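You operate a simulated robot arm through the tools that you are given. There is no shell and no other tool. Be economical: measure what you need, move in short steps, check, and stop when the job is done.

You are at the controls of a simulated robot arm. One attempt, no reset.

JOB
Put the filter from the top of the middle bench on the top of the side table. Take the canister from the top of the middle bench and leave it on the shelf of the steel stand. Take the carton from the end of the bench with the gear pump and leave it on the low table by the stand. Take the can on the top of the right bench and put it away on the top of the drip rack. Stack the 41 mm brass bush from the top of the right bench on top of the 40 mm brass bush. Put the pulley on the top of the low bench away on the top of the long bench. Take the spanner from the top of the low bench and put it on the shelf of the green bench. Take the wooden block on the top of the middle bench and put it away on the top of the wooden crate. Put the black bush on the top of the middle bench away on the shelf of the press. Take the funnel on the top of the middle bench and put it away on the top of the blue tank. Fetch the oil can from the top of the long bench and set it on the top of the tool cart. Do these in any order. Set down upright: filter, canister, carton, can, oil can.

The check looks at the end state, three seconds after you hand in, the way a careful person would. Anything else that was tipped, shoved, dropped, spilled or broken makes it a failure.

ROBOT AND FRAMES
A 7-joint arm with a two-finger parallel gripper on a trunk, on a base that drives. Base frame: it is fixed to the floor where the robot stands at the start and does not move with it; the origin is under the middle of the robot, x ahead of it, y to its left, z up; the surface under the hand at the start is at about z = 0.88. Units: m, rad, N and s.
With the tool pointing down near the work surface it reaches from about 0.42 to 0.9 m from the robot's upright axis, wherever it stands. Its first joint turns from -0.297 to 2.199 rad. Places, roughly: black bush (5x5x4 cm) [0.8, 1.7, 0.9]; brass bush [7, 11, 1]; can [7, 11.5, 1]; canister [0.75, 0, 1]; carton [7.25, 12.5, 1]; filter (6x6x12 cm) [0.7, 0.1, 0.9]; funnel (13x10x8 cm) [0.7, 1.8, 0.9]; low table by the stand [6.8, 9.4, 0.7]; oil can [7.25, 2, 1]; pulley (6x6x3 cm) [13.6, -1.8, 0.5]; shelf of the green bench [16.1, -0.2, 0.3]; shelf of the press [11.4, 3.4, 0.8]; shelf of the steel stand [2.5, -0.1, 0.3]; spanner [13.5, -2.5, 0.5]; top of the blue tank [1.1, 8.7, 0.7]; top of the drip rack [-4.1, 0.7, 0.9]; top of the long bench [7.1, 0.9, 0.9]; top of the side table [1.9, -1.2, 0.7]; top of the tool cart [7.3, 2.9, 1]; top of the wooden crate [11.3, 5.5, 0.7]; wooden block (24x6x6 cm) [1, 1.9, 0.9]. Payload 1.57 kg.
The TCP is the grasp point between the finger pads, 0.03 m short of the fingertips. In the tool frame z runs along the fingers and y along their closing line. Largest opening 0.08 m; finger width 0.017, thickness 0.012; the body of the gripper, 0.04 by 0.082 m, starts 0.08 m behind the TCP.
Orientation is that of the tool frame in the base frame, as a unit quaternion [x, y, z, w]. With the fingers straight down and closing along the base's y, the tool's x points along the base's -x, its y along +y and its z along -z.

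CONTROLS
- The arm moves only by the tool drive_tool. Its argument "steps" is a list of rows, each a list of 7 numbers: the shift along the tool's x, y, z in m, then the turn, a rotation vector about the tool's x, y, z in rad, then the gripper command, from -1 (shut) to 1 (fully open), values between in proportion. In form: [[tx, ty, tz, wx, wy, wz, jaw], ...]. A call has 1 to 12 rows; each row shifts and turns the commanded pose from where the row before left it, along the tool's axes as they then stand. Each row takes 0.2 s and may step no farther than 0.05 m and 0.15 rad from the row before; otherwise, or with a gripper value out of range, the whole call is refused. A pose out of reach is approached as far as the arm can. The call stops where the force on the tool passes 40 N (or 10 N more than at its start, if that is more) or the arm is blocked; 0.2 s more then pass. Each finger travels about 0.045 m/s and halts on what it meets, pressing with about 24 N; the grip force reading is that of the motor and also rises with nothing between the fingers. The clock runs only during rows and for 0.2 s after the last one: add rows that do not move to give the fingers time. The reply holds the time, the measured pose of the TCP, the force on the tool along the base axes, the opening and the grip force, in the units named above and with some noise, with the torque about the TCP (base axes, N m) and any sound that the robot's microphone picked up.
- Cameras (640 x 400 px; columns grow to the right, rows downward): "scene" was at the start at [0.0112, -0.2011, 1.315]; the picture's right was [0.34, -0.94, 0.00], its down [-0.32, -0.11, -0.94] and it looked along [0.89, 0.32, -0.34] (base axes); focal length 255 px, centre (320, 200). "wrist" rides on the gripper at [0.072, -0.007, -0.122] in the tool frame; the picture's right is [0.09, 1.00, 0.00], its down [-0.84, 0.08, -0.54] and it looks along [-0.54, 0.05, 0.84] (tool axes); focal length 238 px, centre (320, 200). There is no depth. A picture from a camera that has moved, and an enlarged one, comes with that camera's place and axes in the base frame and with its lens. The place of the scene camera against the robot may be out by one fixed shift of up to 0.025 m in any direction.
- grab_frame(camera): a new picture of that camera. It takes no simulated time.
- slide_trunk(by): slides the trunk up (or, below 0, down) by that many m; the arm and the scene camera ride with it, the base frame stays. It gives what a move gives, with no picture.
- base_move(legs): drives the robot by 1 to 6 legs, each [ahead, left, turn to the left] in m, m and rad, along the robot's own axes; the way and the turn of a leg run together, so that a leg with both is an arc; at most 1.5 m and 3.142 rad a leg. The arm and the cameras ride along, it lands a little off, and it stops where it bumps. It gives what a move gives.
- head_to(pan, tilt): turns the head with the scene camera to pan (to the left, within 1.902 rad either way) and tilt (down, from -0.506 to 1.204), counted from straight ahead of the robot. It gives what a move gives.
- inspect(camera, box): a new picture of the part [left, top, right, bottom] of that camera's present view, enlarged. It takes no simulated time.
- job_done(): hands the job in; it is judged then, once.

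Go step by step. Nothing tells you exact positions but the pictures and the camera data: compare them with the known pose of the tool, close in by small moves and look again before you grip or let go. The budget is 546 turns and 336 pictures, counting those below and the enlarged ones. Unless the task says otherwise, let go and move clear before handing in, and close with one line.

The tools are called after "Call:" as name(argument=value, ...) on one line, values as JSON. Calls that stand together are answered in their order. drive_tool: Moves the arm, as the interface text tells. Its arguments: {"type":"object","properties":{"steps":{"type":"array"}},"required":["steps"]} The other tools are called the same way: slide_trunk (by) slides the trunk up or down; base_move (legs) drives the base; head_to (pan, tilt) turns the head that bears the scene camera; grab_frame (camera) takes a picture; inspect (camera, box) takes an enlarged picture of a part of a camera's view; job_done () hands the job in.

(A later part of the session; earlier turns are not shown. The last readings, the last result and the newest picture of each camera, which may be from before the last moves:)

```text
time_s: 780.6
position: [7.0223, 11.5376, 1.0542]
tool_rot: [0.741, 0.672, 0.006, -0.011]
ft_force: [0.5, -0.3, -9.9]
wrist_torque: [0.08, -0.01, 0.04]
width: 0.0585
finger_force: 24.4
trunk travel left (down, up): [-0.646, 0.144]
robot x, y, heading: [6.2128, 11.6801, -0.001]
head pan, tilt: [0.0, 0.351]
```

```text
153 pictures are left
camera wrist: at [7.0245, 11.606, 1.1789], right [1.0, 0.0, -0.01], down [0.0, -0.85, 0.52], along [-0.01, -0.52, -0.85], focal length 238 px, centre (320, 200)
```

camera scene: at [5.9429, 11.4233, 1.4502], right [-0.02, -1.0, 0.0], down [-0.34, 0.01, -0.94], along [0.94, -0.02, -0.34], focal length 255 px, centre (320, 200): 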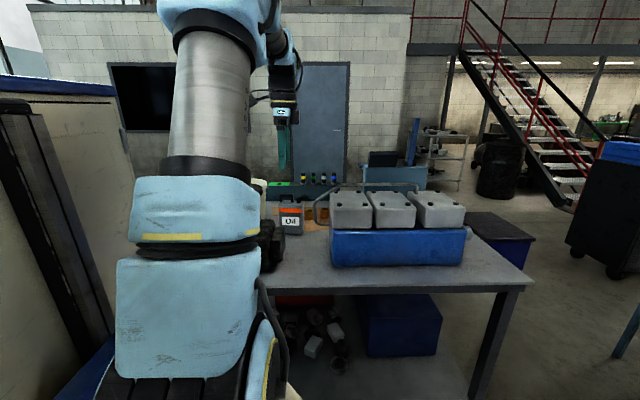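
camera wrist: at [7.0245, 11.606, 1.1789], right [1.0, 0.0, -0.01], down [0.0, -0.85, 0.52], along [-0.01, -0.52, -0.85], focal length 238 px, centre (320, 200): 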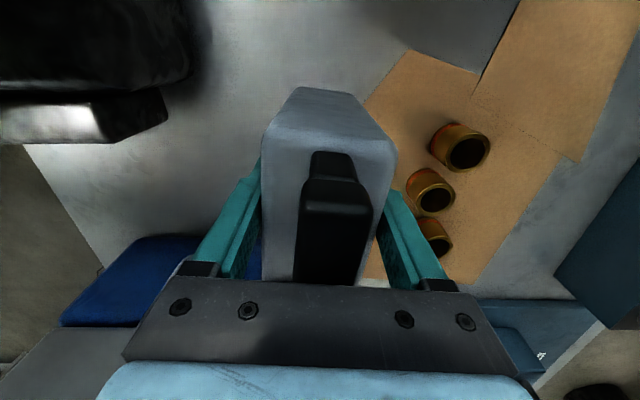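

Can held (1 kg). Raise it, back off, go down the corridor and face west to find the way to the drip rack.

Call:
slide_trunk(by=0.14)

Call:
drive_tool(steps=[[0, 0, -0.045, 0, 0, 0, -1], [0, 0, -0.045, 0, 0, 0, -1], [0, -0.03, -0.03, 0, 0, 0, -1], [0, -0.045, 0, 0, 0, 0, -1], [0, -0.045, 0, 0, 0, 0, -1]])

Call:
base_move(legs=[[-0.32, 0, 0], [0, 0, -1.57], [1.4, 0, 0], [0, 0, -1.57]])

Call:
head_to(pan=0.0, tilt=0.25)

Call:
grab_frame(camera="scene")

```text
time_s: 782.3
position: [7.0233, 11.5377, 1.194]
tool_rot: [0.741, 0.672, 0.006, -0.011]
ft_force: [1.2, -1.5, -9.2]
wrist_torque: [0.12, -0.01, 0.02]
width: 0.0585
finger_force: 24.0
trunk travel left (down, up): [-0.786, 0.004]
robot x, y, heading: [6.2134, 11.6813, -0.003]
head pan, tilt: [0.0, 0.351]
```

```text
time_s: 783.5
position: [6.9062, 11.5459, 1.3161]
tool_rot: [0.741, 0.672, 0.007, -0.012]
ft_force: [0.6, -0.1, -9.1]
wrist_torque: [0.12, 0.02, 0.05]
width: 0.0584
finger_force: 23.6
trunk travel left (down, up): [-0.786, 0.004]
robot x, y, heading: [6.2118, 11.6802, -0.002]
head pan, tilt: [0.0, 0.351]
```

```text
time_s: 799.9
position: [5.1471, 10.4475, 1.315]
tool_rot: [-0.655, 0.755, -0.012, -0.007]
ft_force: [-0.1, 0.5, -8.9]
wrist_torque: [-0.12, 0.02, 0.01]
width: 0.0582
finger_force: 24.2
trunk travel left (down, up): [-0.786, 0.004]
robot x, y, heading: [5.8339, 10.2816, 3.098]
head pan, tilt: [0.0, 0.351]
```

```text
time_s: 800.6
position: [5.1454, 10.4478, 1.316]
tool_rot: [-0.655, 0.755, -0.01, -0.007]
ft_force: [0.3, -0.4, -9.0]
wrist_torque: [-0.13, 0.05, 0.0]
width: 0.058
finger_force: 24.0
trunk travel left (down, up): [-0.786, 0.004]
robot x, y, heading: [5.8339, 10.2815, 3.096]
head pan, tilt: [0.0, 0.25]
```

```text
152 pictures are left
camera scene: at [5.8347, 10.5098, 1.4596], right [0.05, 1.0, 0.0], down [0.25, -0.01, -0.97], along [-0.97, 0.04, -0.25], focal length 255 px, centre (320, 200)
```

scene: 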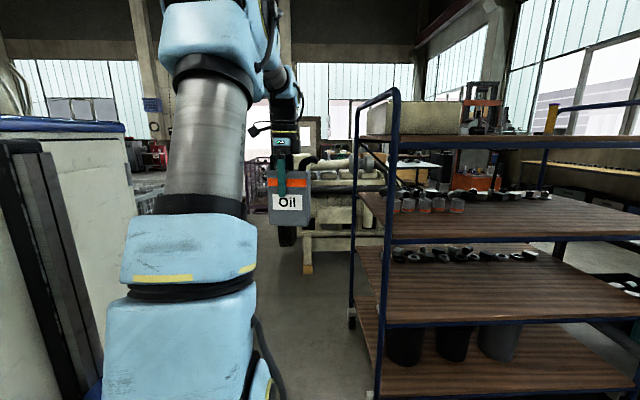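

A rack stands to the right; the passage at y ≈ 9.8–10.3 leads west. Proceed carefully.

Call:
base_move(legs=[[1.2, 0.05, 0.045], [0.6, 0.4, 0]])

Call:
head_to(pan=0.1, tilt=0.35)

Call:
grab_frame(camera="scene")

Call:
grab_frame(camera="wrist")

```text
time_s: 810.2
position: [3.3367, 9.9812, 1.3164]
tool_rot: [-0.676, 0.737, -0.011, -0.005]
ft_force: [-0.8, 0.8, -9.2]
wrist_torque: [-0.12, -0.04, -0.04]
width: 0.0582
finger_force: 23.8
trunk travel left (down, up): [-0.786, 0.004]
robot x, y, heading: [4.0328, 9.8531, -3.134]
head pan, tilt: [0.0, 0.25]
```

```text
time_s: 810.9
position: [3.3368, 9.9813, 1.3157]
tool_rot: [-0.676, 0.737, -0.012, -0.006]
ft_force: [0.3, 0.6, -9.2]
wrist_torque: [-0.12, 0.01, -0.01]
width: 0.0578
finger_force: 24.3
trunk travel left (down, up): [-0.786, 0.004]
robot x, y, heading: [4.0378, 9.8579, -3.129]
head pan, tilt: [0.099, 0.351]
```

```text
151 pictures are left
camera scene: at [4.0215, 10.0722, 1.4502], right [-0.11, 0.99, 0.0], down [0.34, 0.04, -0.94], along [-0.93, -0.1, -0.34], focal length 255 px, centre (320, 200)
```

scene: 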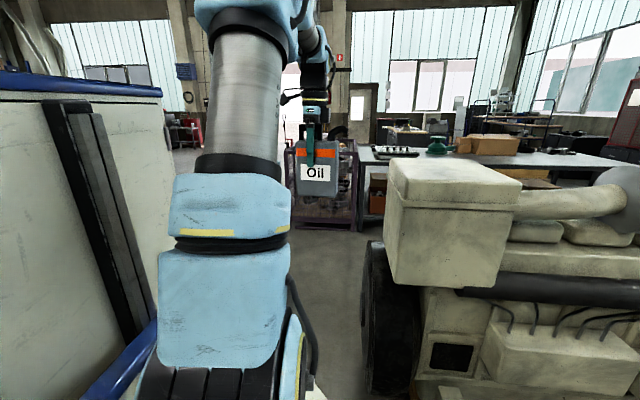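

```text
150 pictures are left
camera wrist: at [3.3378, 9.9116, 1.4401], right [-1.0, -0.01, -0.01], down [-0.01, 0.85, 0.52], along [0.0, 0.52, -0.85], focal length 238 px, centre (320, 200)
```

wrist: 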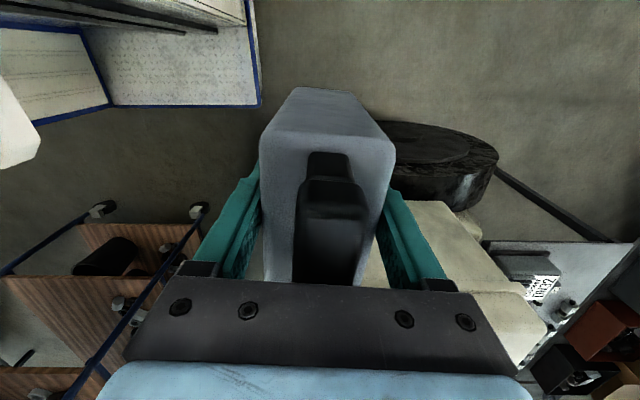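

The black wheel ahead needs clearance: shift left, pass it, then go south between the blue tank and the white cage.

Call:
base_move(legs=[[0, 0.3, 0], [1.4, 0, 0], [0.35, 0, 0], [0, 1.2, 0], [0, 1.1, 0]])

Call:
base_move(legs=[[1.4, 0, 0], [1.3, 0, 0]])

Call:
head_to(pan=0.0, tilt=0.3)

Call:
grab_frame(camera="scene")

```text
time_s: 832.3
position: [1.6329, 7.3463, 1.3157]
tool_rot: [-0.678, 0.735, -0.011, -0.006]
ft_force: [0.6, -1.0, -10.1]
wrist_torque: [-0.12, -0.02, 0.04]
width: 0.058
finger_force: 23.7
trunk travel left (down, up): [-0.786, 0.004]
robot x, y, heading: [2.3325, 7.2222, -3.126]
head pan, tilt: [0.099, 0.351]
```

```text
time_s: 845.4
position: [-1.0738, 7.2836, 1.3146]
tool_rot: [-0.68, 0.733, -0.011, -0.005]
ft_force: [-0.6, 0.1, -9.3]
wrist_torque: [-0.11, 0.01, -0.04]
width: 0.0579
finger_force: 23.8
trunk travel left (down, up): [-0.786, 0.004]
robot x, y, heading: [-0.3754, 7.1593, -3.12]
head pan, tilt: [0.099, 0.351]
```

```text
time_s: 846.1
position: [-1.074, 7.2825, 1.3158]
tool_rot: [-0.679, 0.734, -0.012, -0.006]
ft_force: [0.1, 0.1, -9.1]
wrist_torque: [-0.16, 0.03, 0.01]
width: 0.0579
finger_force: 24.8
trunk travel left (down, up): [-0.786, 0.004]
robot x, y, heading: [-0.3808, 7.1597, -3.119]
head pan, tilt: [0.0, 0.3]
```

```text
149 pictures are left
camera scene: at [-0.3915, 7.3888, 1.4548], right [-0.02, 1.0, 0.0], down [0.3, 0.01, -0.96], along [-0.95, -0.02, -0.3], focal length 255 px, centre (320, 200)
```

scene: 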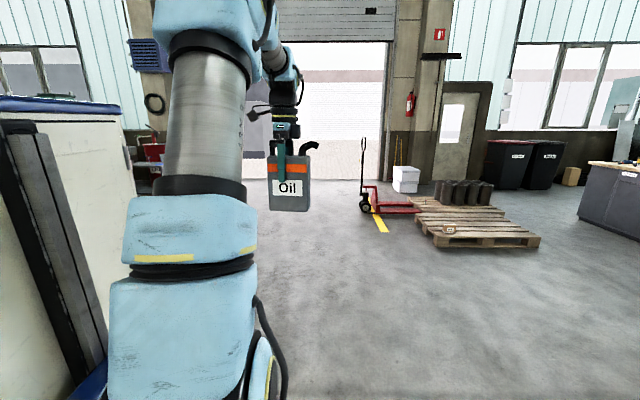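

Now turn towards the south-west, where the drip rack should be.

Call:
base_move(legs=[[0, 0, 1.1]])

Call:
head_to(pan=-0.2, tilt=0.2)

Call:
grab_frame(camera="scene")

```text
time_s: 849.3
position: [-0.7986, 6.5924, 1.3155]
tool_rot: [0.963, -0.268, 0.013, -0.001]
ft_force: [-1.6, 0.8, -10.4]
wrist_torque: [-0.02, -0.11, 0.0]
width: 0.0582
finger_force: 24.4
trunk travel left (down, up): [-0.786, 0.004]
robot x, y, heading: [-0.3754, 7.1635, -2.017]
head pan, tilt: [0.0, 0.3]
```

```text
time_s: 850.0
position: [-0.799, 6.5937, 1.3159]
tool_rot: [0.963, -0.268, 0.012, -0.001]
ft_force: [0.7, -0.9, -9.6]
wrist_torque: [-0.05, -0.1, 0.0]
width: 0.0579
finger_force: 24.1
trunk travel left (down, up): [-0.786, 0.004]
robot x, y, heading: [-0.3768, 7.158, -2.02]
head pan, tilt: [-0.201, 0.201]
```

```text
148 pictures are left
camera scene: at [-0.6026, 7.256, 1.4641], right [-0.8, 0.6, 0.0], down [0.12, 0.16, -0.98], along [-0.59, -0.78, -0.2], focal length 255 px, centre (320, 200)
```

scene: 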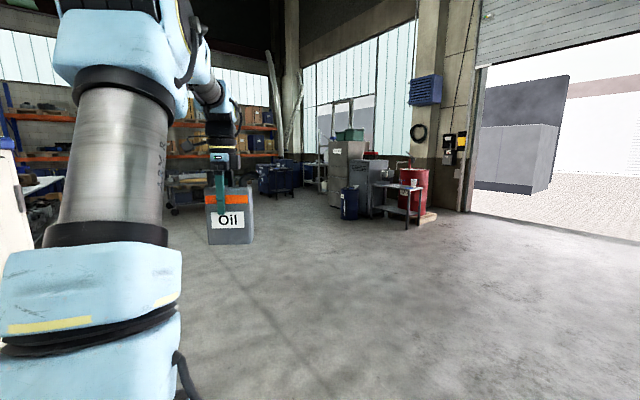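

Call:
base_move(legs=[[0, 0, -0.066], [1.4, 0, 0], [1.4, 0, 0], [1.4, 0, 0]])

Call:
head_to(pan=-0.1, tilt=0.3)

Call:
grab_frame(camera="scene")

```text
time_s: 870.5
position: [-2.7986, 2.93, 1.3164]
tool_rot: [0.954, -0.298, 0.013, -0.001]
ft_force: [0.6, 1.1, -9.0]
wrist_torque: [-0.12, -0.1, 0.02]
width: 0.0579
finger_force: 24.0
trunk travel left (down, up): [-0.786, 0.004]
robot x, y, heading: [-2.3434, 3.467, -2.079]
head pan, tilt: [-0.201, 0.201]
```

```text
time_s: 871.2
position: [-2.7992, 2.9291, 1.3154]
tool_rot: [0.954, -0.299, 0.013, -0.001]
ft_force: [-0.1, -0.4, -9.6]
wrist_torque: [-0.06, -0.06, 0.03]
width: 0.058
finger_force: 23.7
trunk travel left (down, up): [-0.786, 0.004]
robot x, y, heading: [-2.3415, 3.467, -2.082]
head pan, tilt: [-0.099, 0.3]
```

```text
147 pictures are left
camera scene: at [-2.5537, 3.5729, 1.4549], right [-0.82, 0.57, 0.0], down [0.17, 0.24, -0.96], along [-0.55, -0.78, -0.3], focal length 255 px, centre (320, 200)
```

scene: 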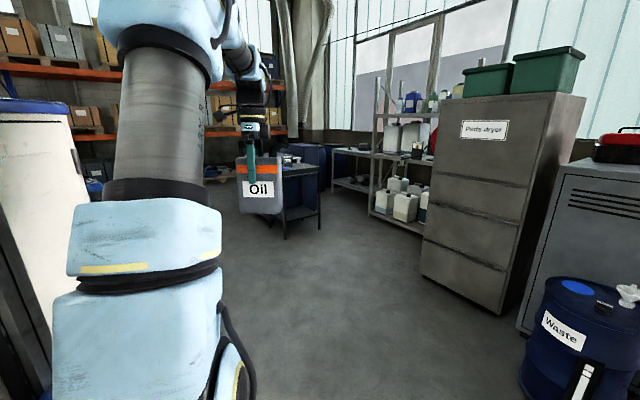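

The drip rack is the dark table at about (-4.15, 0.7). Square up to it from the north.

Call:
base_move(legs=[[0, 0, 0.51], [0, -1.3, 0], [1.3, -0.34, 0], [0.2, 0, 0]])

Call:
head_to(pan=0.15, tilt=0.5)

Call:
grab_frame(camera="scene")

Call:
grab_frame(camera="wrist")

```text
time_s: 886.7
position: [-4.1354, 1.2907, 1.3147]
tool_rot: [0.998, -0.054, 0.013, -0.004]
ft_force: [0.4, 0.2, -9.1]
wrist_torque: [0.02, -0.11, -0.02]
width: 0.0581
finger_force: 24.0
trunk travel left (down, up): [-0.786, 0.004]
robot x, y, heading: [-3.9932, 1.985, -1.589]
head pan, tilt: [-0.099, 0.3]
```

```text
time_s: 887.4
position: [-4.136, 1.2904, 1.3144]
tool_rot: [0.998, -0.054, 0.012, -0.004]
ft_force: [0.0, -0.2, -8.8]
wrist_torque: [0.0, -0.09, -0.04]
width: 0.058
finger_force: 24.3
trunk travel left (down, up): [-0.786, 0.004]
robot x, y, heading: [-3.9951, 1.9843, -1.585]
head pan, tilt: [0.15, 0.499]
```

```text
146 pictures are left
camera scene: at [-4.2056, 1.973, 1.4365], right [-0.99, -0.14, 0.0], down [-0.07, 0.47, -0.88], along [0.12, -0.87, -0.48], focal length 255 px, centre (320, 200)
```

scene: 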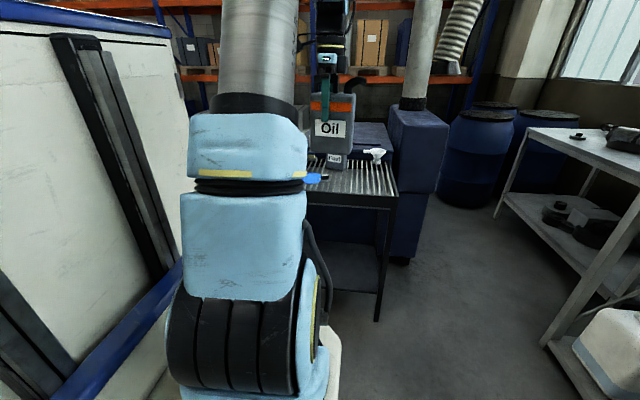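

```text
145 pictures are left
camera wrist: at [-4.0663, 1.2873, 1.4398], right [-0.02, -1.0, -0.01], down [-0.85, 0.01, 0.52], along [-0.52, 0.01, -0.85], focal length 238 px, centre (320, 200)
```

wrist: 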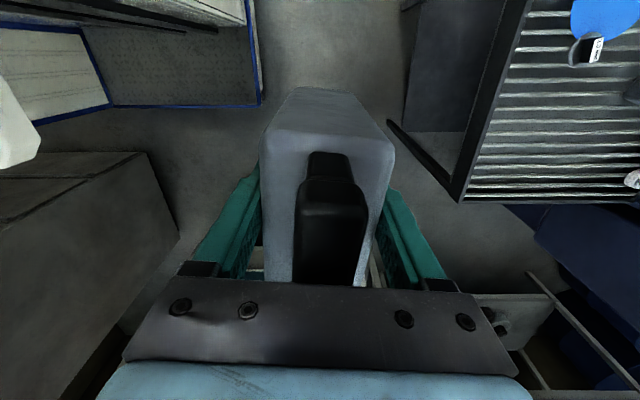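

The rack top spans x −4.40…, y 0.4–0.95; a free area is around (−4.25, 0.76). Move in.

Call:
base_move(legs=[[0.44, -0.11, 0.015]])

Call:
drive_tool(steps=[[0, 0.04, 0, 0, 0, 0, -1], [0, 0.035, 0, 0, 0, 0, -1], [0, 0, 0, 0, 0, 0, -1]])

Call:
grab_frame(camera="wrist")

Call:
grab_frame(camera="scene")

```text
time_s: 890.2
position: [-4.2363, 0.8435, 1.3147]
tool_rot: [0.999, -0.046, 0.012, -0.004]
ft_force: [0.0, 0.3, -9.5]
wrist_torque: [-0.04, -0.14, 0.0]
width: 0.058
finger_force: 24.0
trunk travel left (down, up): [-0.786, 0.004]
robot x, y, heading: [-4.1039, 1.5379, -1.563]
head pan, tilt: [0.15, 0.499]
```

```text
time_s: 891.0
position: [-4.2443, 0.7706, 1.3138]
tool_rot: [0.999, -0.045, 0.013, -0.004]
ft_force: [-0.1, -0.1, -10.3]
wrist_torque: [0.01, -0.11, 0.01]
width: 0.0578
finger_force: 24.4
trunk travel left (down, up): [-0.786, 0.004]
robot x, y, heading: [-4.1022, 1.5403, -1.566]
head pan, tilt: [0.15, 0.499]
```

```text
144 pictures are left
camera wrist: at [-4.1738, 0.7683, 1.4386], right [0.0, -1.0, -0.01], down [-0.85, -0.01, 0.52], along [-0.52, 0.01, -0.85], focal length 238 px, centre (320, 200)
```

wrist: 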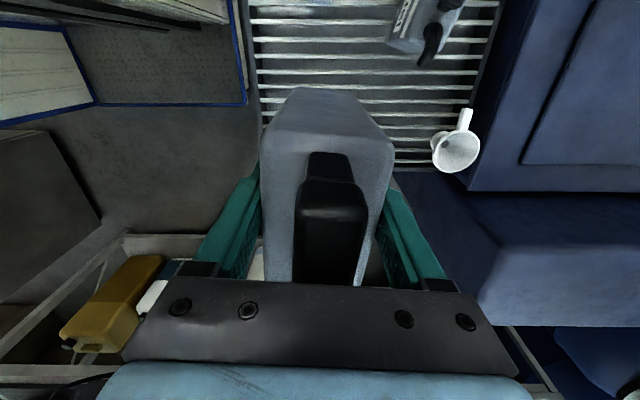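

```text
143 pictures are left
camera scene: at [-4.3172, 1.5252, 1.4364], right [-0.99, -0.15, 0.0], down [-0.07, 0.47, -0.88], along [0.14, -0.87, -0.48], focal length 255 px, centre (320, 200)
```

scene: 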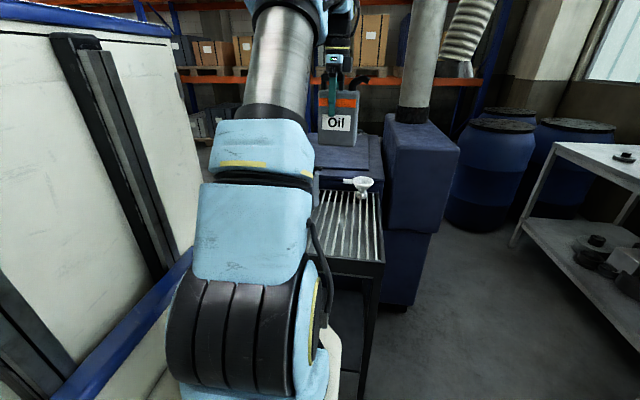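

Call:
slide_trunk(by=-0.23)

Call:
drive_tool(steps=[[0, 0, 0.015, 0, 0, 0, -1], [0, 0, 0.01, 0, 0, 0, -1], [0, 0, 0.006, 0, 0, 0, -1], [0, 0, 0.006, 0, 0, 0, -1], [0, 0, 0.006, 0, 0, 0, -1], [0, 0, 0.006, 0, 0, 0, -1], [0, 0, 0.006, 0, 0, 0, -1]])

Call:
grab_frame(camera="wrist")

```text
time_s: 893.4
position: [-4.2438, 0.771, 1.0839]
tool_rot: [0.999, -0.045, 0.012, -0.004]
ft_force: [-0.2, 0.2, -9.2]
wrist_torque: [-0.03, -0.12, 0.0]
width: 0.0581
finger_force: 24.6
trunk travel left (down, up): [-0.556, 0.234]
robot x, y, heading: [-4.1069, 1.5379, -1.565]
head pan, tilt: [0.15, 0.499]
```

```text
time_s: 895.0
position: [-4.2412, 0.7701, 1.0283]
tool_rot: [0.999, -0.046, 0.012, -0.003]
ft_force: [0.2, 0.0, -9.6]
wrist_torque: [0.01, -0.12, 0.03]
width: 0.0576
finger_force: 24.5
trunk travel left (down, up): [-0.556, 0.234]
robot x, y, heading: [-4.1055, 1.5393, -1.568]
head pan, tilt: [0.15, 0.499]
```

```text
142 pictures are left
camera wrist: at [-4.1717, 0.769, 1.154], right [0.0, -1.0, -0.01], down [-0.85, -0.01, 0.52], along [-0.52, 0.01, -0.85], focal length 238 px, centre (320, 200)
```

wrist: 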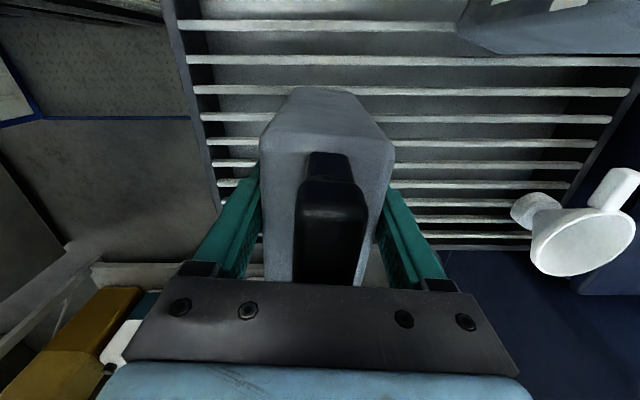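

Call:
drive_tool(steps=[[0, 0, 0.005, 0, 0, 0, -1], [0, 0, 0.005, 0, 0, 0, -1], [0, 0, 0.005, 0, 0, 0, -1], [0, 0, 0.005, 0, 0, 0, -1], [0, 0, 0.005, 0, 0, 0, -1], [0, 0, 0.005, 0, 0, 0, -1], [0, 0, 0.005, 0, 0, 0, -1], [0, 0, 0.005, 0, 0, 0, -1]])

```text
time_s: 896.8
position: [-4.2392, 0.7721, 0.994]
tool_rot: [0.999, -0.045, 0.013, -0.002]
ft_force: [1.9, 6.3, 22.7]
wrist_torque: [-0.18, 0.12, -0.08]
width: 0.0578
finger_force: 23.7
trunk travel left (down, up): [-0.556, 0.234]
robot x, y, heading: [-4.1023, 1.5399, -1.568]
head pan, tilt: [0.15, 0.499]
```

Call:
drive_tool(steps=[[0, 0, -0.004, 0, 0, 0, -1], [0, 0, 0, 0, 0, 0, 0.6], [0, 0, 0, 0, 0, 0, 1], [0, 0, 0, 0, 0, 0, 1], [0, 0, -0.03, 0, 0, 0, 1], [0, 0, -0.05, 0, 0, 0, 1], [0, 0, -0.05, 0, 0, 0, 1], [0, 0, -0.05, 0, 0, 0, 1]])

Call:
grab_frame(camera="wrist")

```text
time_s: 898.6
position: [-4.244, 0.7711, 1.1757]
tool_rot: [0.999, -0.046, 0.013, -0.005]
ft_force: [-0.2, 0.0, 0.0]
wrist_torque: [-0.02, 0.01, 0.02]
width: 0.0801
finger_force: 0.1
trunk travel left (down, up): [-0.556, 0.234]
robot x, y, heading: [-4.1003, 1.5382, -1.564]
head pan, tilt: [0.15, 0.499]
```

```text
141 pictures are left
camera wrist: at [-4.1747, 0.769, 1.3], right [0.0, -1.0, -0.01], down [-0.85, -0.01, 0.52], along [-0.52, 0.01, -0.85], focal length 238 px, centre (320, 200)
```

wrist: 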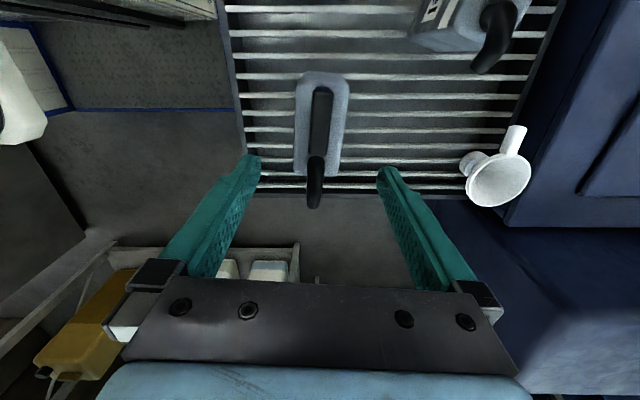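

Can stands on the drip rack. Six jobs done. Restore the tool yaw and head back to the middle bench for the black bush.

Call:
slide_trunk(by=0.1)

Call:
drive_tool(steps=[[0, -0.02, 0, 0, 0, -0.143, 1], [0, 0, 0, 0, 0, -0.143, 1], [0, 0, 0, 0, 0, -0.143, 1], [0, 0, 0, 0, 0, -0.143, 1], [0, 0, 0, 0, 0, -0.143, 1], [0, 0, 0, 0, 0, -0.143, 1], [0, 0, 0, 0, 0, -0.143, 1], [0, 0, 0, 0, 0, -0.143, 1], [0, 0, 0, 0, 0, -0.143, 1], [0, 0, 0, 0, 0, -0.143, 1], [0, 0, 0, 0, 0, -0.14, 1]])

Call:
base_move(legs=[[-0.6, 0, 0], [0, 0, 1.57]])

Call:
head_to(pan=0.0, tilt=0.3)

Call:
grab_frame(camera="scene")

```text
time_s: 899.9
position: [-4.245, 0.7699, 1.2757]
tool_rot: [0.999, -0.046, 0.012, -0.004]
ft_force: [-0.5, -0.7, 0.1]
wrist_torque: [-0.01, 0.02, 0.0]
width: 0.0798
finger_force: 0.0
trunk travel left (down, up): [-0.656, 0.134]
robot x, y, heading: [-4.1036, 1.5408, -1.571]
head pan, tilt: [0.15, 0.499]
```

```text
time_s: 902.3
position: [-4.2436, 0.7893, 1.2758]
tool_rot: [0.738, 0.675, 0.011, 0.007]
ft_force: [-0.3, 0.1, -0.2]
wrist_torque: [-0.01, 0.02, -0.02]
width: 0.0798
finger_force: 0.0
trunk travel left (down, up): [-0.656, 0.134]
robot x, y, heading: [-4.1038, 1.5398, -1.566]
head pan, tilt: [0.15, 0.499]
```

```text
time_s: 909.5
position: [-3.3635, 1.9961, 1.2737]
tool_rot: [0.056, 0.998, 0.013, -0.004]
ft_force: [0.2, 0.3, -0.2]
wrist_torque: [-0.02, 0.03, 0.01]
width: 0.08
finger_force: 0.0
trunk travel left (down, up): [-0.656, 0.134]
robot x, y, heading: [-4.1067, 2.1493, -0.013]
head pan, tilt: [0.15, 0.499]
```

```text
time_s: 910.3
position: [-3.3633, 1.9964, 1.2757]
tool_rot: [0.056, 0.998, 0.013, -0.004]
ft_force: [-0.7, -0.1, 0.3]
wrist_torque: [-0.01, 0.03, 0.01]
width: 0.0801
finger_force: 0.1
trunk travel left (down, up): [-0.656, 0.134]
robot x, y, heading: [-4.1081, 2.1492, -0.022]
head pan, tilt: [0.0, 0.3]
```

```text
140 pictures are left
camera scene: at [-4.0958, 1.9175, 1.3248], right [-0.01, -1.0, 0.0], down [-0.3, 0.0, -0.96], along [0.95, -0.01, -0.3], focal length 255 px, centre (320, 200)
```

scene: 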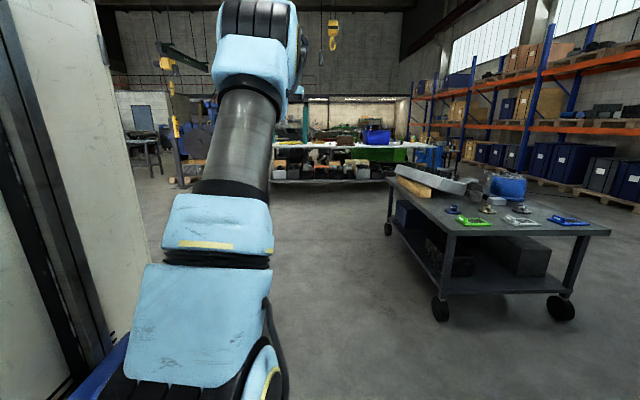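

Call:
base_move(legs=[[1.45, 0.0, 0.022], [1.45, -0.1, 0], [0.75, -0.2, 0], [0.3, 0, 0]])

Call:
grab_frame(camera="wrist")

```text
time_s: 929.7
position: [0.5897, 1.7305, 1.2762]
tool_rot: [0.045, 0.999, 0.013, -0.004]
ft_force: [0.7, -0.4, 0.2]
wrist_torque: [-0.02, -0.01, -0.01]
width: 0.0802
finger_force: 0.0
trunk travel left (down, up): [-0.656, 0.134]
robot x, y, heading: [-0.1591, 1.8672, 0.009]
head pan, tilt: [0.0, 0.3]
```

```text
139 pictures are left
camera wrist: at [0.5186, 1.7256, 1.399], right [0.0, 1.0, 0.03], down [0.84, -0.01, 0.54], along [0.54, 0.02, -0.84], focal length 238 px, centre (320, 200)
```

wrist: 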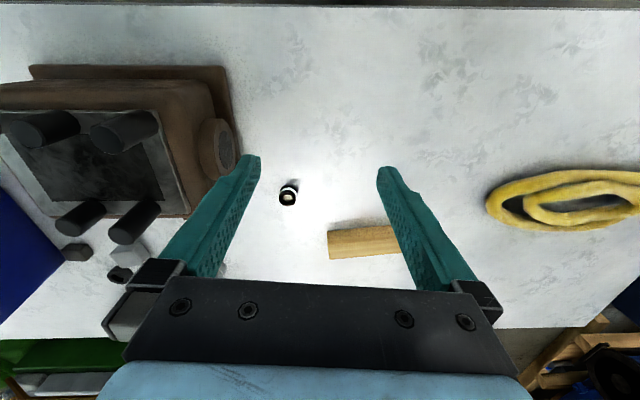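

Black bush at about (0.813, 1.662). Move in, level the tool and get above it.

Call:
base_move(legs=[[0.12, -0.06, -0.009]])

Call:
drive_tool(steps=[[-0.035, 0, 0.03, 0.026, 0, -0.09, 1], [-0.035, 0, 0.03, 0, 0, 0, 1], [-0.03, 0, 0.03, 0, 0, 0, 1], [0, 0, 0.03, 0, 0, 0, 1], [0, 0, 0, 0, 0, 0, 1]])

Call:
grab_frame(camera="wrist")

```text
time_s: 931.0
position: [0.7073, 1.6653, 1.2756]
tool_rot: [0.048, 0.999, 0.012, -0.004]
ft_force: [-0.6, 0.3, -0.3]
wrist_torque: [0.02, -0.01, 0.02]
width: 0.0798
finger_force: 0.0
trunk travel left (down, up): [-0.656, 0.134]
robot x, y, heading: [-0.0417, 1.8028, 0.002]
head pan, tilt: [0.0, 0.3]
```

```text
time_s: 932.2
position: [0.804, 1.6603, 1.1532]
tool_rot: [0.004, 1.0, -0.001, -0.003]
ft_force: [0.1, 0.7, 0.0]
wrist_torque: [0.01, 0.01, 0.01]
width: 0.08
finger_force: 0.0
trunk travel left (down, up): [-0.656, 0.134]
robot x, y, heading: [-0.0387, 1.805, 0.005]
head pan, tilt: [0.0, 0.3]
```

```text
138 pictures are left
camera wrist: at [0.7339, 1.6532, 1.2769], right [-0.09, 1.0, 0.0], down [0.84, 0.07, 0.54], along [0.53, 0.05, -0.84], focal length 238 px, centre (320, 200)
```

wrist: 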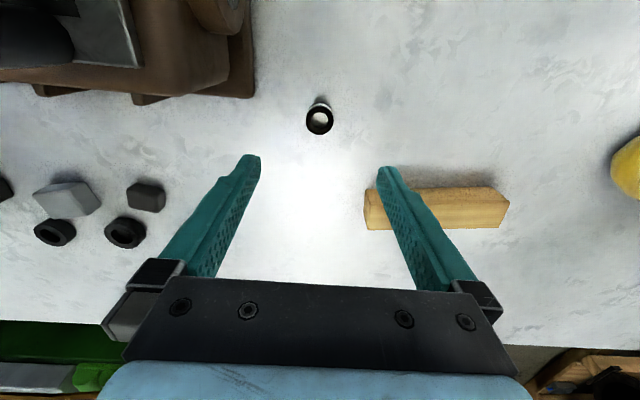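

Call:
drive_tool(steps=[[-0.0135, 0.001, 0.045, 0, 0, 0, 1], [0, 0, 0.048, 0, 0, 0, 1], [0, 0, 0.048, 0, 0, 0, 1], [0, 0, 0.03, 0, 0, 0, 1], [0, 0, 0, 0, 0, 0, 1]])

Call:
grab_frame(camera="wrist")

```text
time_s: 933.4
position: [0.8175, 1.663, 0.9838]
tool_rot: [0.003, 1.0, -0.001, -0.003]
ft_force: [0.0, 0.2, 0.1]
wrist_torque: [0.01, 0.02, 0.03]
width: 0.0802
finger_force: 0.1
trunk travel left (down, up): [-0.656, 0.134]
robot x, y, heading: [-0.042, 1.8071, 0.004]
head pan, tilt: [0.0, 0.3]
```

```text
137 pictures are left
camera wrist: at [0.7474, 1.6558, 1.1079], right [-0.09, 1.0, 0.0], down [0.84, 0.07, 0.54], along [0.53, 0.05, -0.84], focal length 238 px, centre (320, 200)
```

wrist: 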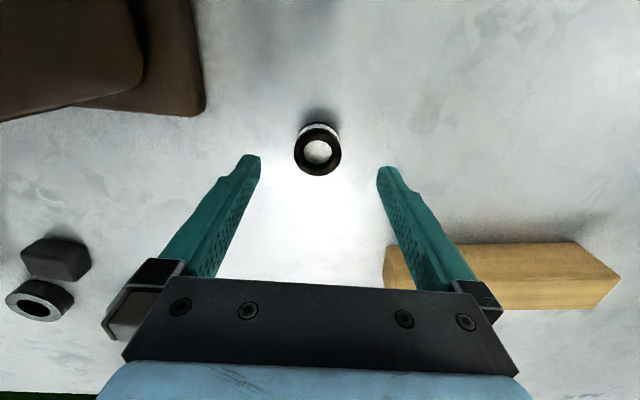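

I'll grip it with the tool pitched 45°, to be able to reach under the press later.

Call:
drive_tool(steps=[[0, 0, -0.03, 0, -0.131, 0, 1], [0, 0, 0, 0, -0.131, 0, 1], [0, 0, 0, 0, -0.131, 0, 1], [0, 0, 0, 0, -0.131, 0, 1], [0, 0, 0, 0, -0.131, 0, 1], [0, 0, 0, 0, -0.131, 0, 1], [0, 0, 0, 0, 0, 0, 1]])

Call:
grab_frame(camera="wrist")

```text
time_s: 935.0
position: [0.8189, 1.6621, 1.0148]
tool_rot: [0.003, 0.925, -0.002, 0.38]
ft_force: [0.6, 0.0, -0.6]
wrist_torque: [0.01, 0.0, -0.01]
width: 0.0799
finger_force: 0.2
trunk travel left (down, up): [-0.656, 0.134]
robot x, y, heading: [-0.0421, 1.8057, 0.002]
head pan, tilt: [0.0, 0.3]
```

```text
136 pictures are left
camera wrist: at [0.6817, 1.6551, 1.051], right [-0.06, 1.0, -0.07], down [0.21, 0.08, 0.97], along [0.97, 0.04, -0.22], focal length 238 px, centre (320, 200)
```

wrist: 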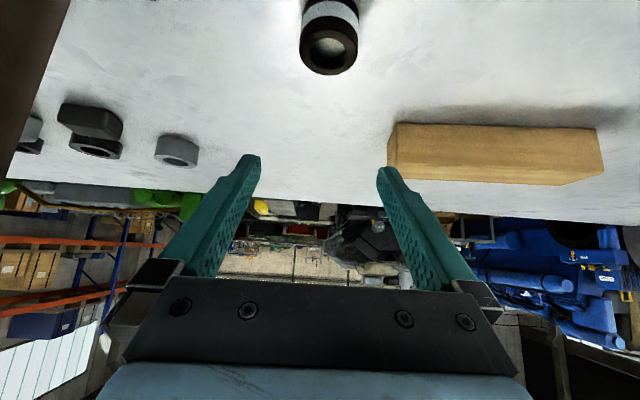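

Call:
drive_tool(steps=[[0.0254, -0.002, 0.0208, 0, 0, 0, 1], [0.0254, -0.001, 0.0208, 0, 0, 0, 1], [0.0254, 0, 0.0208, 0, 0, 0, 1], [0, 0, 0, 0, 0, 0, 1]])

Call:
grab_frame(camera="wrist")

```text
time_s: 936.0
position: [0.8067, 1.6575, 0.9148]
tool_rot: [0.003, 0.925, -0.002, 0.38]
ft_force: [0.0, -0.3, -0.5]
wrist_torque: [-0.01, 0.0, -0.01]
width: 0.08
finger_force: 0.1
trunk travel left (down, up): [-0.656, 0.134]
robot x, y, heading: [-0.0425, 1.808, 0.007]
head pan, tilt: [0.0, 0.3]
```

```text
135 pictures are left
camera wrist: at [0.6712, 1.6514, 0.9527], right [-0.06, 1.0, -0.07], down [0.22, 0.08, 0.97], along [0.97, 0.04, -0.22], focal length 238 px, centre (320, 200)
```

wrist: 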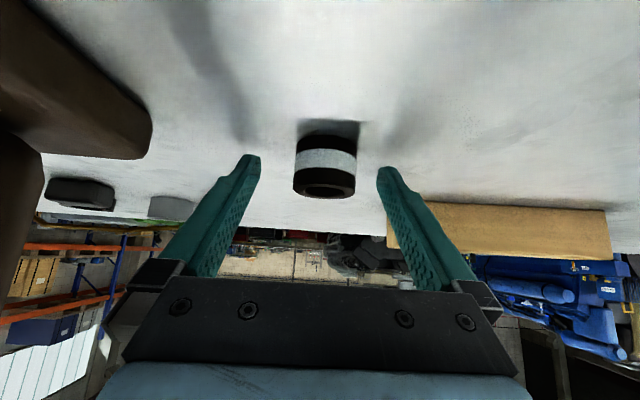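

Call:
drive_tool(steps=[[0, 0.003, 0, 0, 0, 0, 0], [0, 0, 0, 0, 0, 0, -1], [0, 0, 0, 0, 0, 0, -1], [0, 0, 0, 0, 0, 0, -1], [0, 0, 0, 0, 0, 0, -1]])

Call:
drive_tool(steps=[[-0.03, 0, -0.03, 0, 0, 0, -1], [-0.03, 0, -0.03, 0, 0, 0, -1], [-0.03, 0, -0.03, 0, 0, 0, -1], [-0.03, 0, -0.03, 0, 0, 0, -1], [-0.03, 0, -0.03, 0, 0, 0, -1], [0, 0, 0, 0, 0, 0, -1]])

Call:
grab_frame(camera="wrist")

```text
time_s: 937.2
position: [0.808, 1.6603, 0.9163]
tool_rot: [0.003, 0.925, -0.001, 0.379]
ft_force: [0.1, 1.3, -0.2]
wrist_torque: [0.1, 0.02, 0.01]
width: 0.0409
finger_force: 23.7
trunk travel left (down, up): [-0.656, 0.134]
robot x, y, heading: [-0.039, 1.8042, -0.0]
head pan, tilt: [0.0, 0.3]
```

```text
time_s: 938.6
position: [0.8119, 1.6604, 1.13]
tool_rot: [0.003, 0.925, -0.002, 0.379]
ft_force: [-0.3, -0.3, -2.4]
wrist_torque: [-0.01, 0.05, 0.0]
width: 0.041
finger_force: 23.9
trunk travel left (down, up): [-0.656, 0.134]
robot x, y, heading: [-0.0429, 1.8054, -0.003]
head pan, tilt: [0.0, 0.3]
```

```text
134 pictures are left
camera wrist: at [0.6747, 1.6537, 1.1677], right [-0.06, 1.0, -0.07], down [0.22, 0.08, 0.97], along [0.97, 0.04, -0.22], focal length 238 px, centre (320, 200)
```

wrist: 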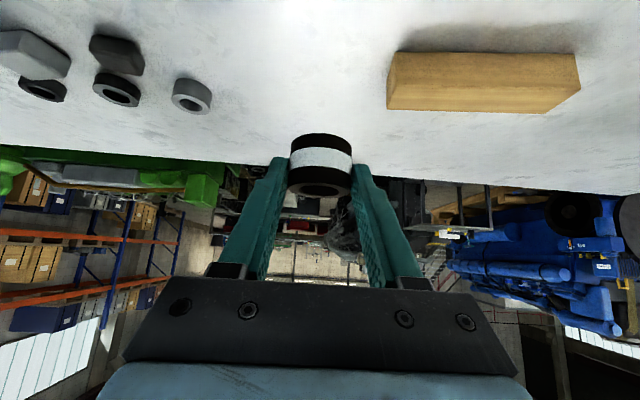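

Bush gripped upright (41 mm). Drive back and around by the south aisle towards the east.

Call:
base_move(legs=[[-0.5, 0, 0], [0, -1.4, 0], [0, -1.4, 0], [0, -1.0, 0], [1.4, 0, 0], [1.4, 0, 0]])

Call:
head_to(pan=-0.05, tilt=0.2)

Call:
grab_frame(camera="scene")

```text
time_s: 972.7
position: [3.1033, -2.1555, 1.1298]
tool_rot: [0.012, 0.925, -0.006, 0.379]
ft_force: [-0.4, -0.5, -2.7]
wrist_torque: [-0.02, 0.06, -0.01]
width: 0.0409
finger_force: 24.3
trunk travel left (down, up): [-0.656, 0.134]
robot x, y, heading: [2.2547, -1.9968, -0.018]
head pan, tilt: [0.0, 0.3]
```

```text
time_s: 973.4
position: [3.1044, -2.1549, 1.1299]
tool_rot: [0.011, 0.925, -0.005, 0.379]
ft_force: [-0.5, -0.1, -2.4]
wrist_torque: [-0.01, 0.02, -0.01]
width: 0.0408
finger_force: 24.2
trunk travel left (down, up): [-0.656, 0.134]
robot x, y, heading: [2.2564, -2.0001, -0.02]
head pan, tilt: [-0.051, 0.201]
```

```text
133 pictures are left
camera scene: at [2.2667, -2.2335, 1.3341], right [-0.07, -1.0, 0.0], down [-0.2, 0.01, -0.98], along [0.98, -0.06, -0.2], focal length 255 px, centre (320, 200)
```

scene: 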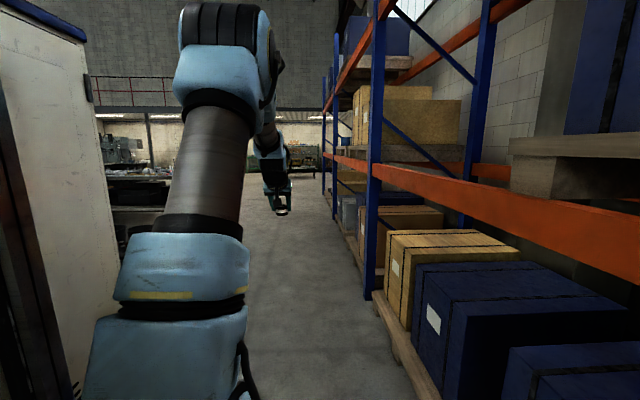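

Call:
base_move(legs=[[1.4, 0.05, 0.025], [1.4, 0, 0], [1.4, 0, 0], [1.2, 0, 0]])

Call:
head_to(pan=0.0, tilt=0.2)

Call:
grab_frame(camera="scene")

```text
time_s: 999.2
position: [8.5055, -2.1771, 1.1301]
tool_rot: [0.02, 0.925, -0.009, 0.379]
ft_force: [0.0, 0.6, -2.2]
wrist_torque: [0.01, 0.03, 0.03]
width: 0.0405
finger_force: 24.6
trunk travel left (down, up): [-0.656, 0.134]
robot x, y, heading: [7.6569, -1.9976, -0.037]
head pan, tilt: [-0.051, 0.201]
```

```text
time_s: 999.9
position: [8.5051, -2.1769, 1.1298]
tool_rot: [0.021, 0.925, -0.009, 0.38]
ft_force: [-0.1, 0.5, -2.4]
wrist_torque: [0.0, 0.07, 0.01]
width: 0.0406
finger_force: 24.0
trunk travel left (down, up): [-0.656, 0.134]
robot x, y, heading: [7.6591, -2.0004, -0.036]
head pan, tilt: [0.0, 0.201]
```

```text
132 pictures are left
camera scene: at [7.6668, -2.2331, 1.3342], right [-0.04, -1.0, 0.0], down [-0.2, 0.01, -0.98], along [0.98, -0.04, -0.2], focal length 255 px, centre (320, 200)
```

scene: 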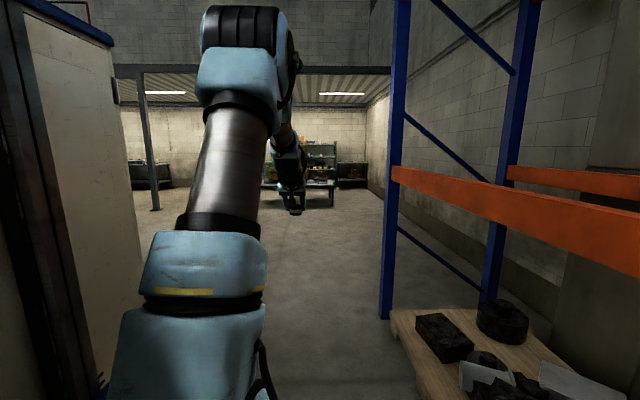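

Call:
base_move(legs=[[0.7, 0, 0.03], [0, 0, 1.0]])

Call:
head_to(pan=0.0, tilt=0.2)

Call:
grab_frame(camera="scene")

```text
time_s: 1006.3
position: [8.9375, -1.3678, 1.1305]
tool_rot: [-0.445, 0.811, 0.182, 0.332]
ft_force: [-0.5, 0.0, -2.9]
wrist_torque: [-0.06, 0.04, -0.02]
width: 0.0407
finger_force: 23.9
trunk travel left (down, up): [-0.656, 0.134]
robot x, y, heading: [8.3627, -2.0104, 1.008]
head pan, tilt: [0.0, 0.201]
```

```text
time_s: 1006.9
position: [8.9386, -1.3671, 1.1297]
tool_rot: [-0.445, 0.811, 0.182, 0.333]
ft_force: [-0.4, -0.8, -3.0]
wrist_torque: [-0.05, 0.02, 0.0]
width: 0.0407
finger_force: 24.1
trunk travel left (down, up): [-0.656, 0.134]
robot x, y, heading: [8.3603, -2.0099, 1.008]
head pan, tilt: [0.0, 0.201]
```

```text
131 pictures are left
camera scene: at [8.5667, -2.1252, 1.3342], right [0.85, -0.53, 0.0], down [-0.11, -0.17, -0.98], along [0.52, 0.83, -0.2], focal length 255 px, centre (320, 200)
```

scene: 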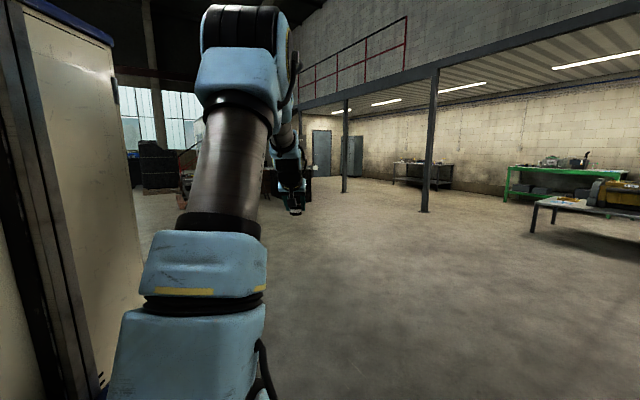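

Call:
base_move(legs=[[1.4, 0, 0], [1.4, 0, 0], [0.6, 0, 0]])

Call:
head_to(pan=-0.15, tilt=0.3)

Call:
grab_frame(camera="scene")

```text
time_s: 1023.3
position: [10.7942, 1.4476, 1.1303]
tool_rot: [-0.434, 0.817, 0.178, 0.335]
ft_force: [0.5, -0.6, -2.3]
wrist_torque: [-0.06, 0.01, -0.02]
width: 0.0406
finger_force: 23.7
trunk travel left (down, up): [-0.656, 0.134]
robot x, y, heading: [10.2004, 0.8178, 0.982]
head pan, tilt: [0.0, 0.201]
```

```text
time_s: 1024.0
position: [10.795, 1.4478, 1.1299]
tool_rot: [-0.435, 0.817, 0.178, 0.335]
ft_force: [0.8, 0.0, -2.7]
wrist_torque: [-0.05, 0.07, -0.01]
width: 0.0404
finger_force: 24.2
trunk travel left (down, up): [-0.656, 0.134]
robot x, y, heading: [10.1989, 0.8189, 0.984]
head pan, tilt: [-0.15, 0.3]
```

```text
130 pictures are left
camera scene: at [10.4141, 0.6919, 1.3249], right [0.74, -0.67, 0.0], down [-0.2, -0.22, -0.96], along [0.64, 0.71, -0.3], focal length 255 px, centre (320, 200)
```

scene: 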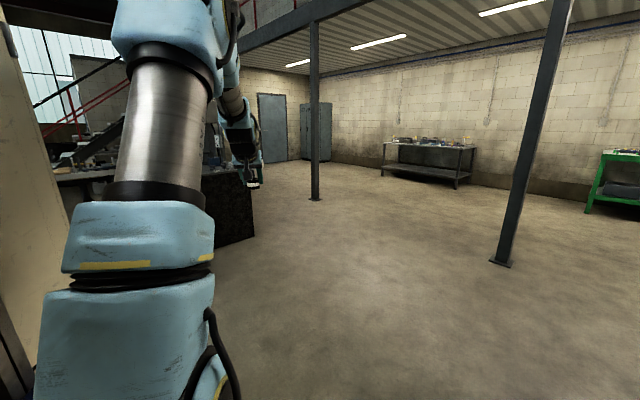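

Call:
base_move(legs=[[0, 0, 0.55]])

Call:
head_to(pan=-0.3, tilt=0.35)

Call:
grab_frame(camera="scene")

```text
time_s: 1025.9
position: [10.3747, 1.6658, 1.1307]
tool_rot: [-0.641, 0.667, 0.263, 0.274]
ft_force: [-0.5, 0.2, -2.3]
wrist_torque: [-0.03, -0.03, 0.03]
width: 0.0406
finger_force: 24.0
trunk travel left (down, up): [-0.656, 0.134]
robot x, y, heading: [10.1993, 0.8202, 1.54]
head pan, tilt: [-0.15, 0.3]
```

```text
time_s: 1026.6
position: [10.3768, 1.6652, 1.13]
tool_rot: [-0.641, 0.667, 0.263, 0.274]
ft_force: [0.1, 0.3, -2.0]
wrist_torque: [-0.04, 0.02, 0.01]
width: 0.0405
finger_force: 23.8
trunk travel left (down, up): [-0.656, 0.134]
robot x, y, heading: [10.1996, 0.8197, 1.539]
head pan, tilt: [-0.3, 0.351]
```

```text
129 pictures are left
camera scene: at [10.4616, 0.8168, 1.3202], right [0.94, -0.33, 0.0], down [-0.11, -0.32, -0.94], along [0.31, 0.89, -0.34], focal length 255 px, centre (320, 200)
```

scene: 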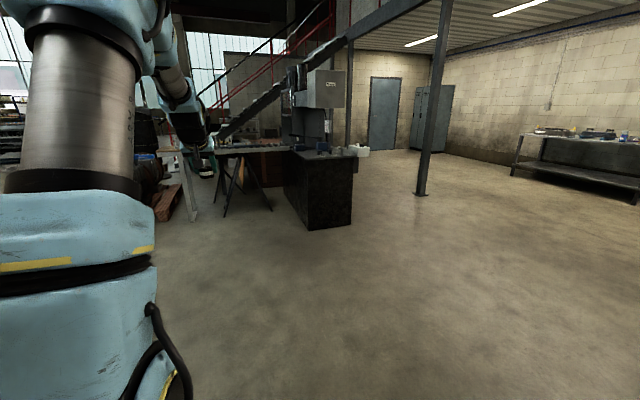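

Call:
inspect(camera="scene", box=[220, 50, 400, 240])

```text
2.11 times, centred on (310, 145) of scene
camera zoom: at [10.4616, 0.8168, 1.3202], right [0.94, -0.33, 0.0], down [-0.11, -0.32, -0.94], along [0.31, 0.89, -0.34], focal length 536 px, centre (341, 316)
```

zoom: 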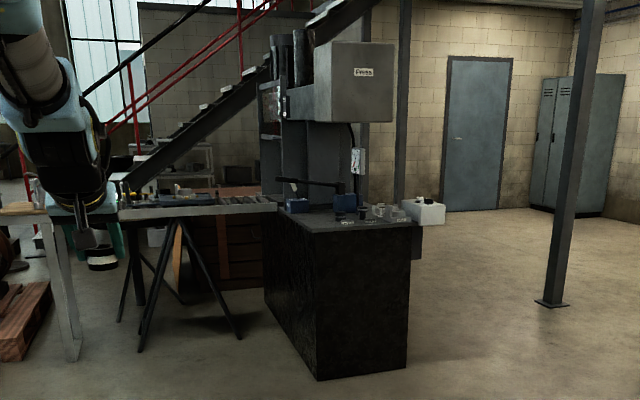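

The press's table top is at z ≈ 0.79, its front edge at y ≈ 3.35, x 11.2–11.75. Line up in front of its free left-front part.

Call:
base_move(legs=[[0, -1.0, 0.03], [1.35, 0, 0]])

Call:
head_to(pan=0.1, tilt=0.4)

Call:
grab_frame(camera="scene")

Call:
grab_frame(camera="wrist")

```text
time_s: 1038.3
position: [11.3611, 3.0253, 1.1307]
tool_rot: [-0.651, 0.658, 0.267, 0.27]
ft_force: [-0.2, 0.0, -2.5]
wrist_torque: [-0.04, 0.01, 0.05]
width: 0.0407
finger_force: 24.4
trunk travel left (down, up): [-0.656, 0.134]
robot x, y, heading: [11.2106, 2.1695, 1.566]
head pan, tilt: [-0.3, 0.351]
```

```text
time_s: 1039.2
position: [11.3616, 3.0239, 1.13]
tool_rot: [-0.65, 0.658, 0.266, 0.271]
ft_force: [0.1, 0.7, -2.6]
wrist_torque: [-0.08, -0.02, -0.02]
width: 0.0406
finger_force: 24.6
trunk travel left (down, up): [-0.656, 0.134]
robot x, y, heading: [11.2109, 2.1703, 1.564]
head pan, tilt: [0.099, 0.4]
```

```text
127 pictures are left
camera scene: at [11.4357, 2.1816, 1.3156], right [1.0, 0.09, 0.0], down [0.04, -0.39, -0.92], along [-0.09, 0.92, -0.39], focal length 255 px, centre (320, 200)
```

scene: 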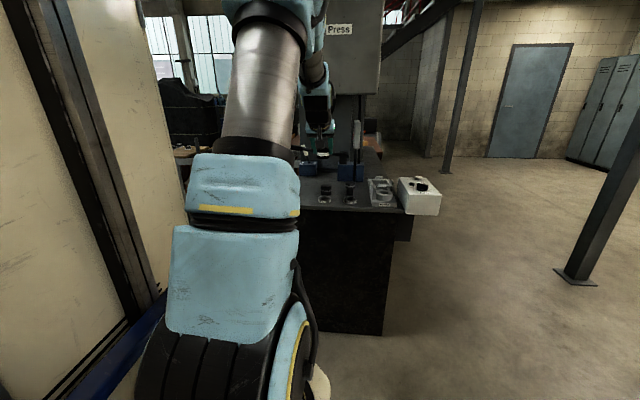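

```text
126 pictures are left
camera wrist: at [11.3674, 2.8866, 1.1672], right [-1.0, -0.05, -0.07], down [-0.08, 0.22, 0.97], along [-0.04, 0.97, -0.22], focal length 238 px, centre (320, 200)
```

wrist: 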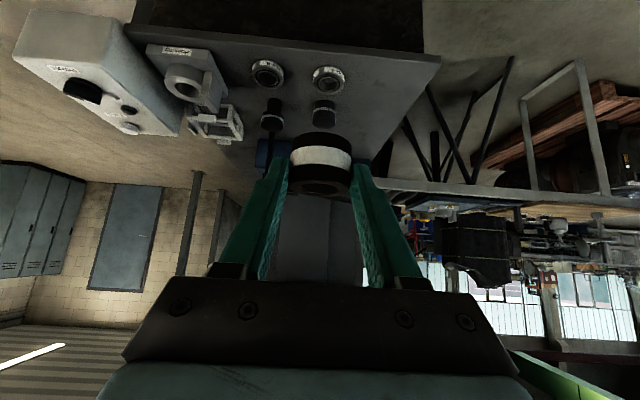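

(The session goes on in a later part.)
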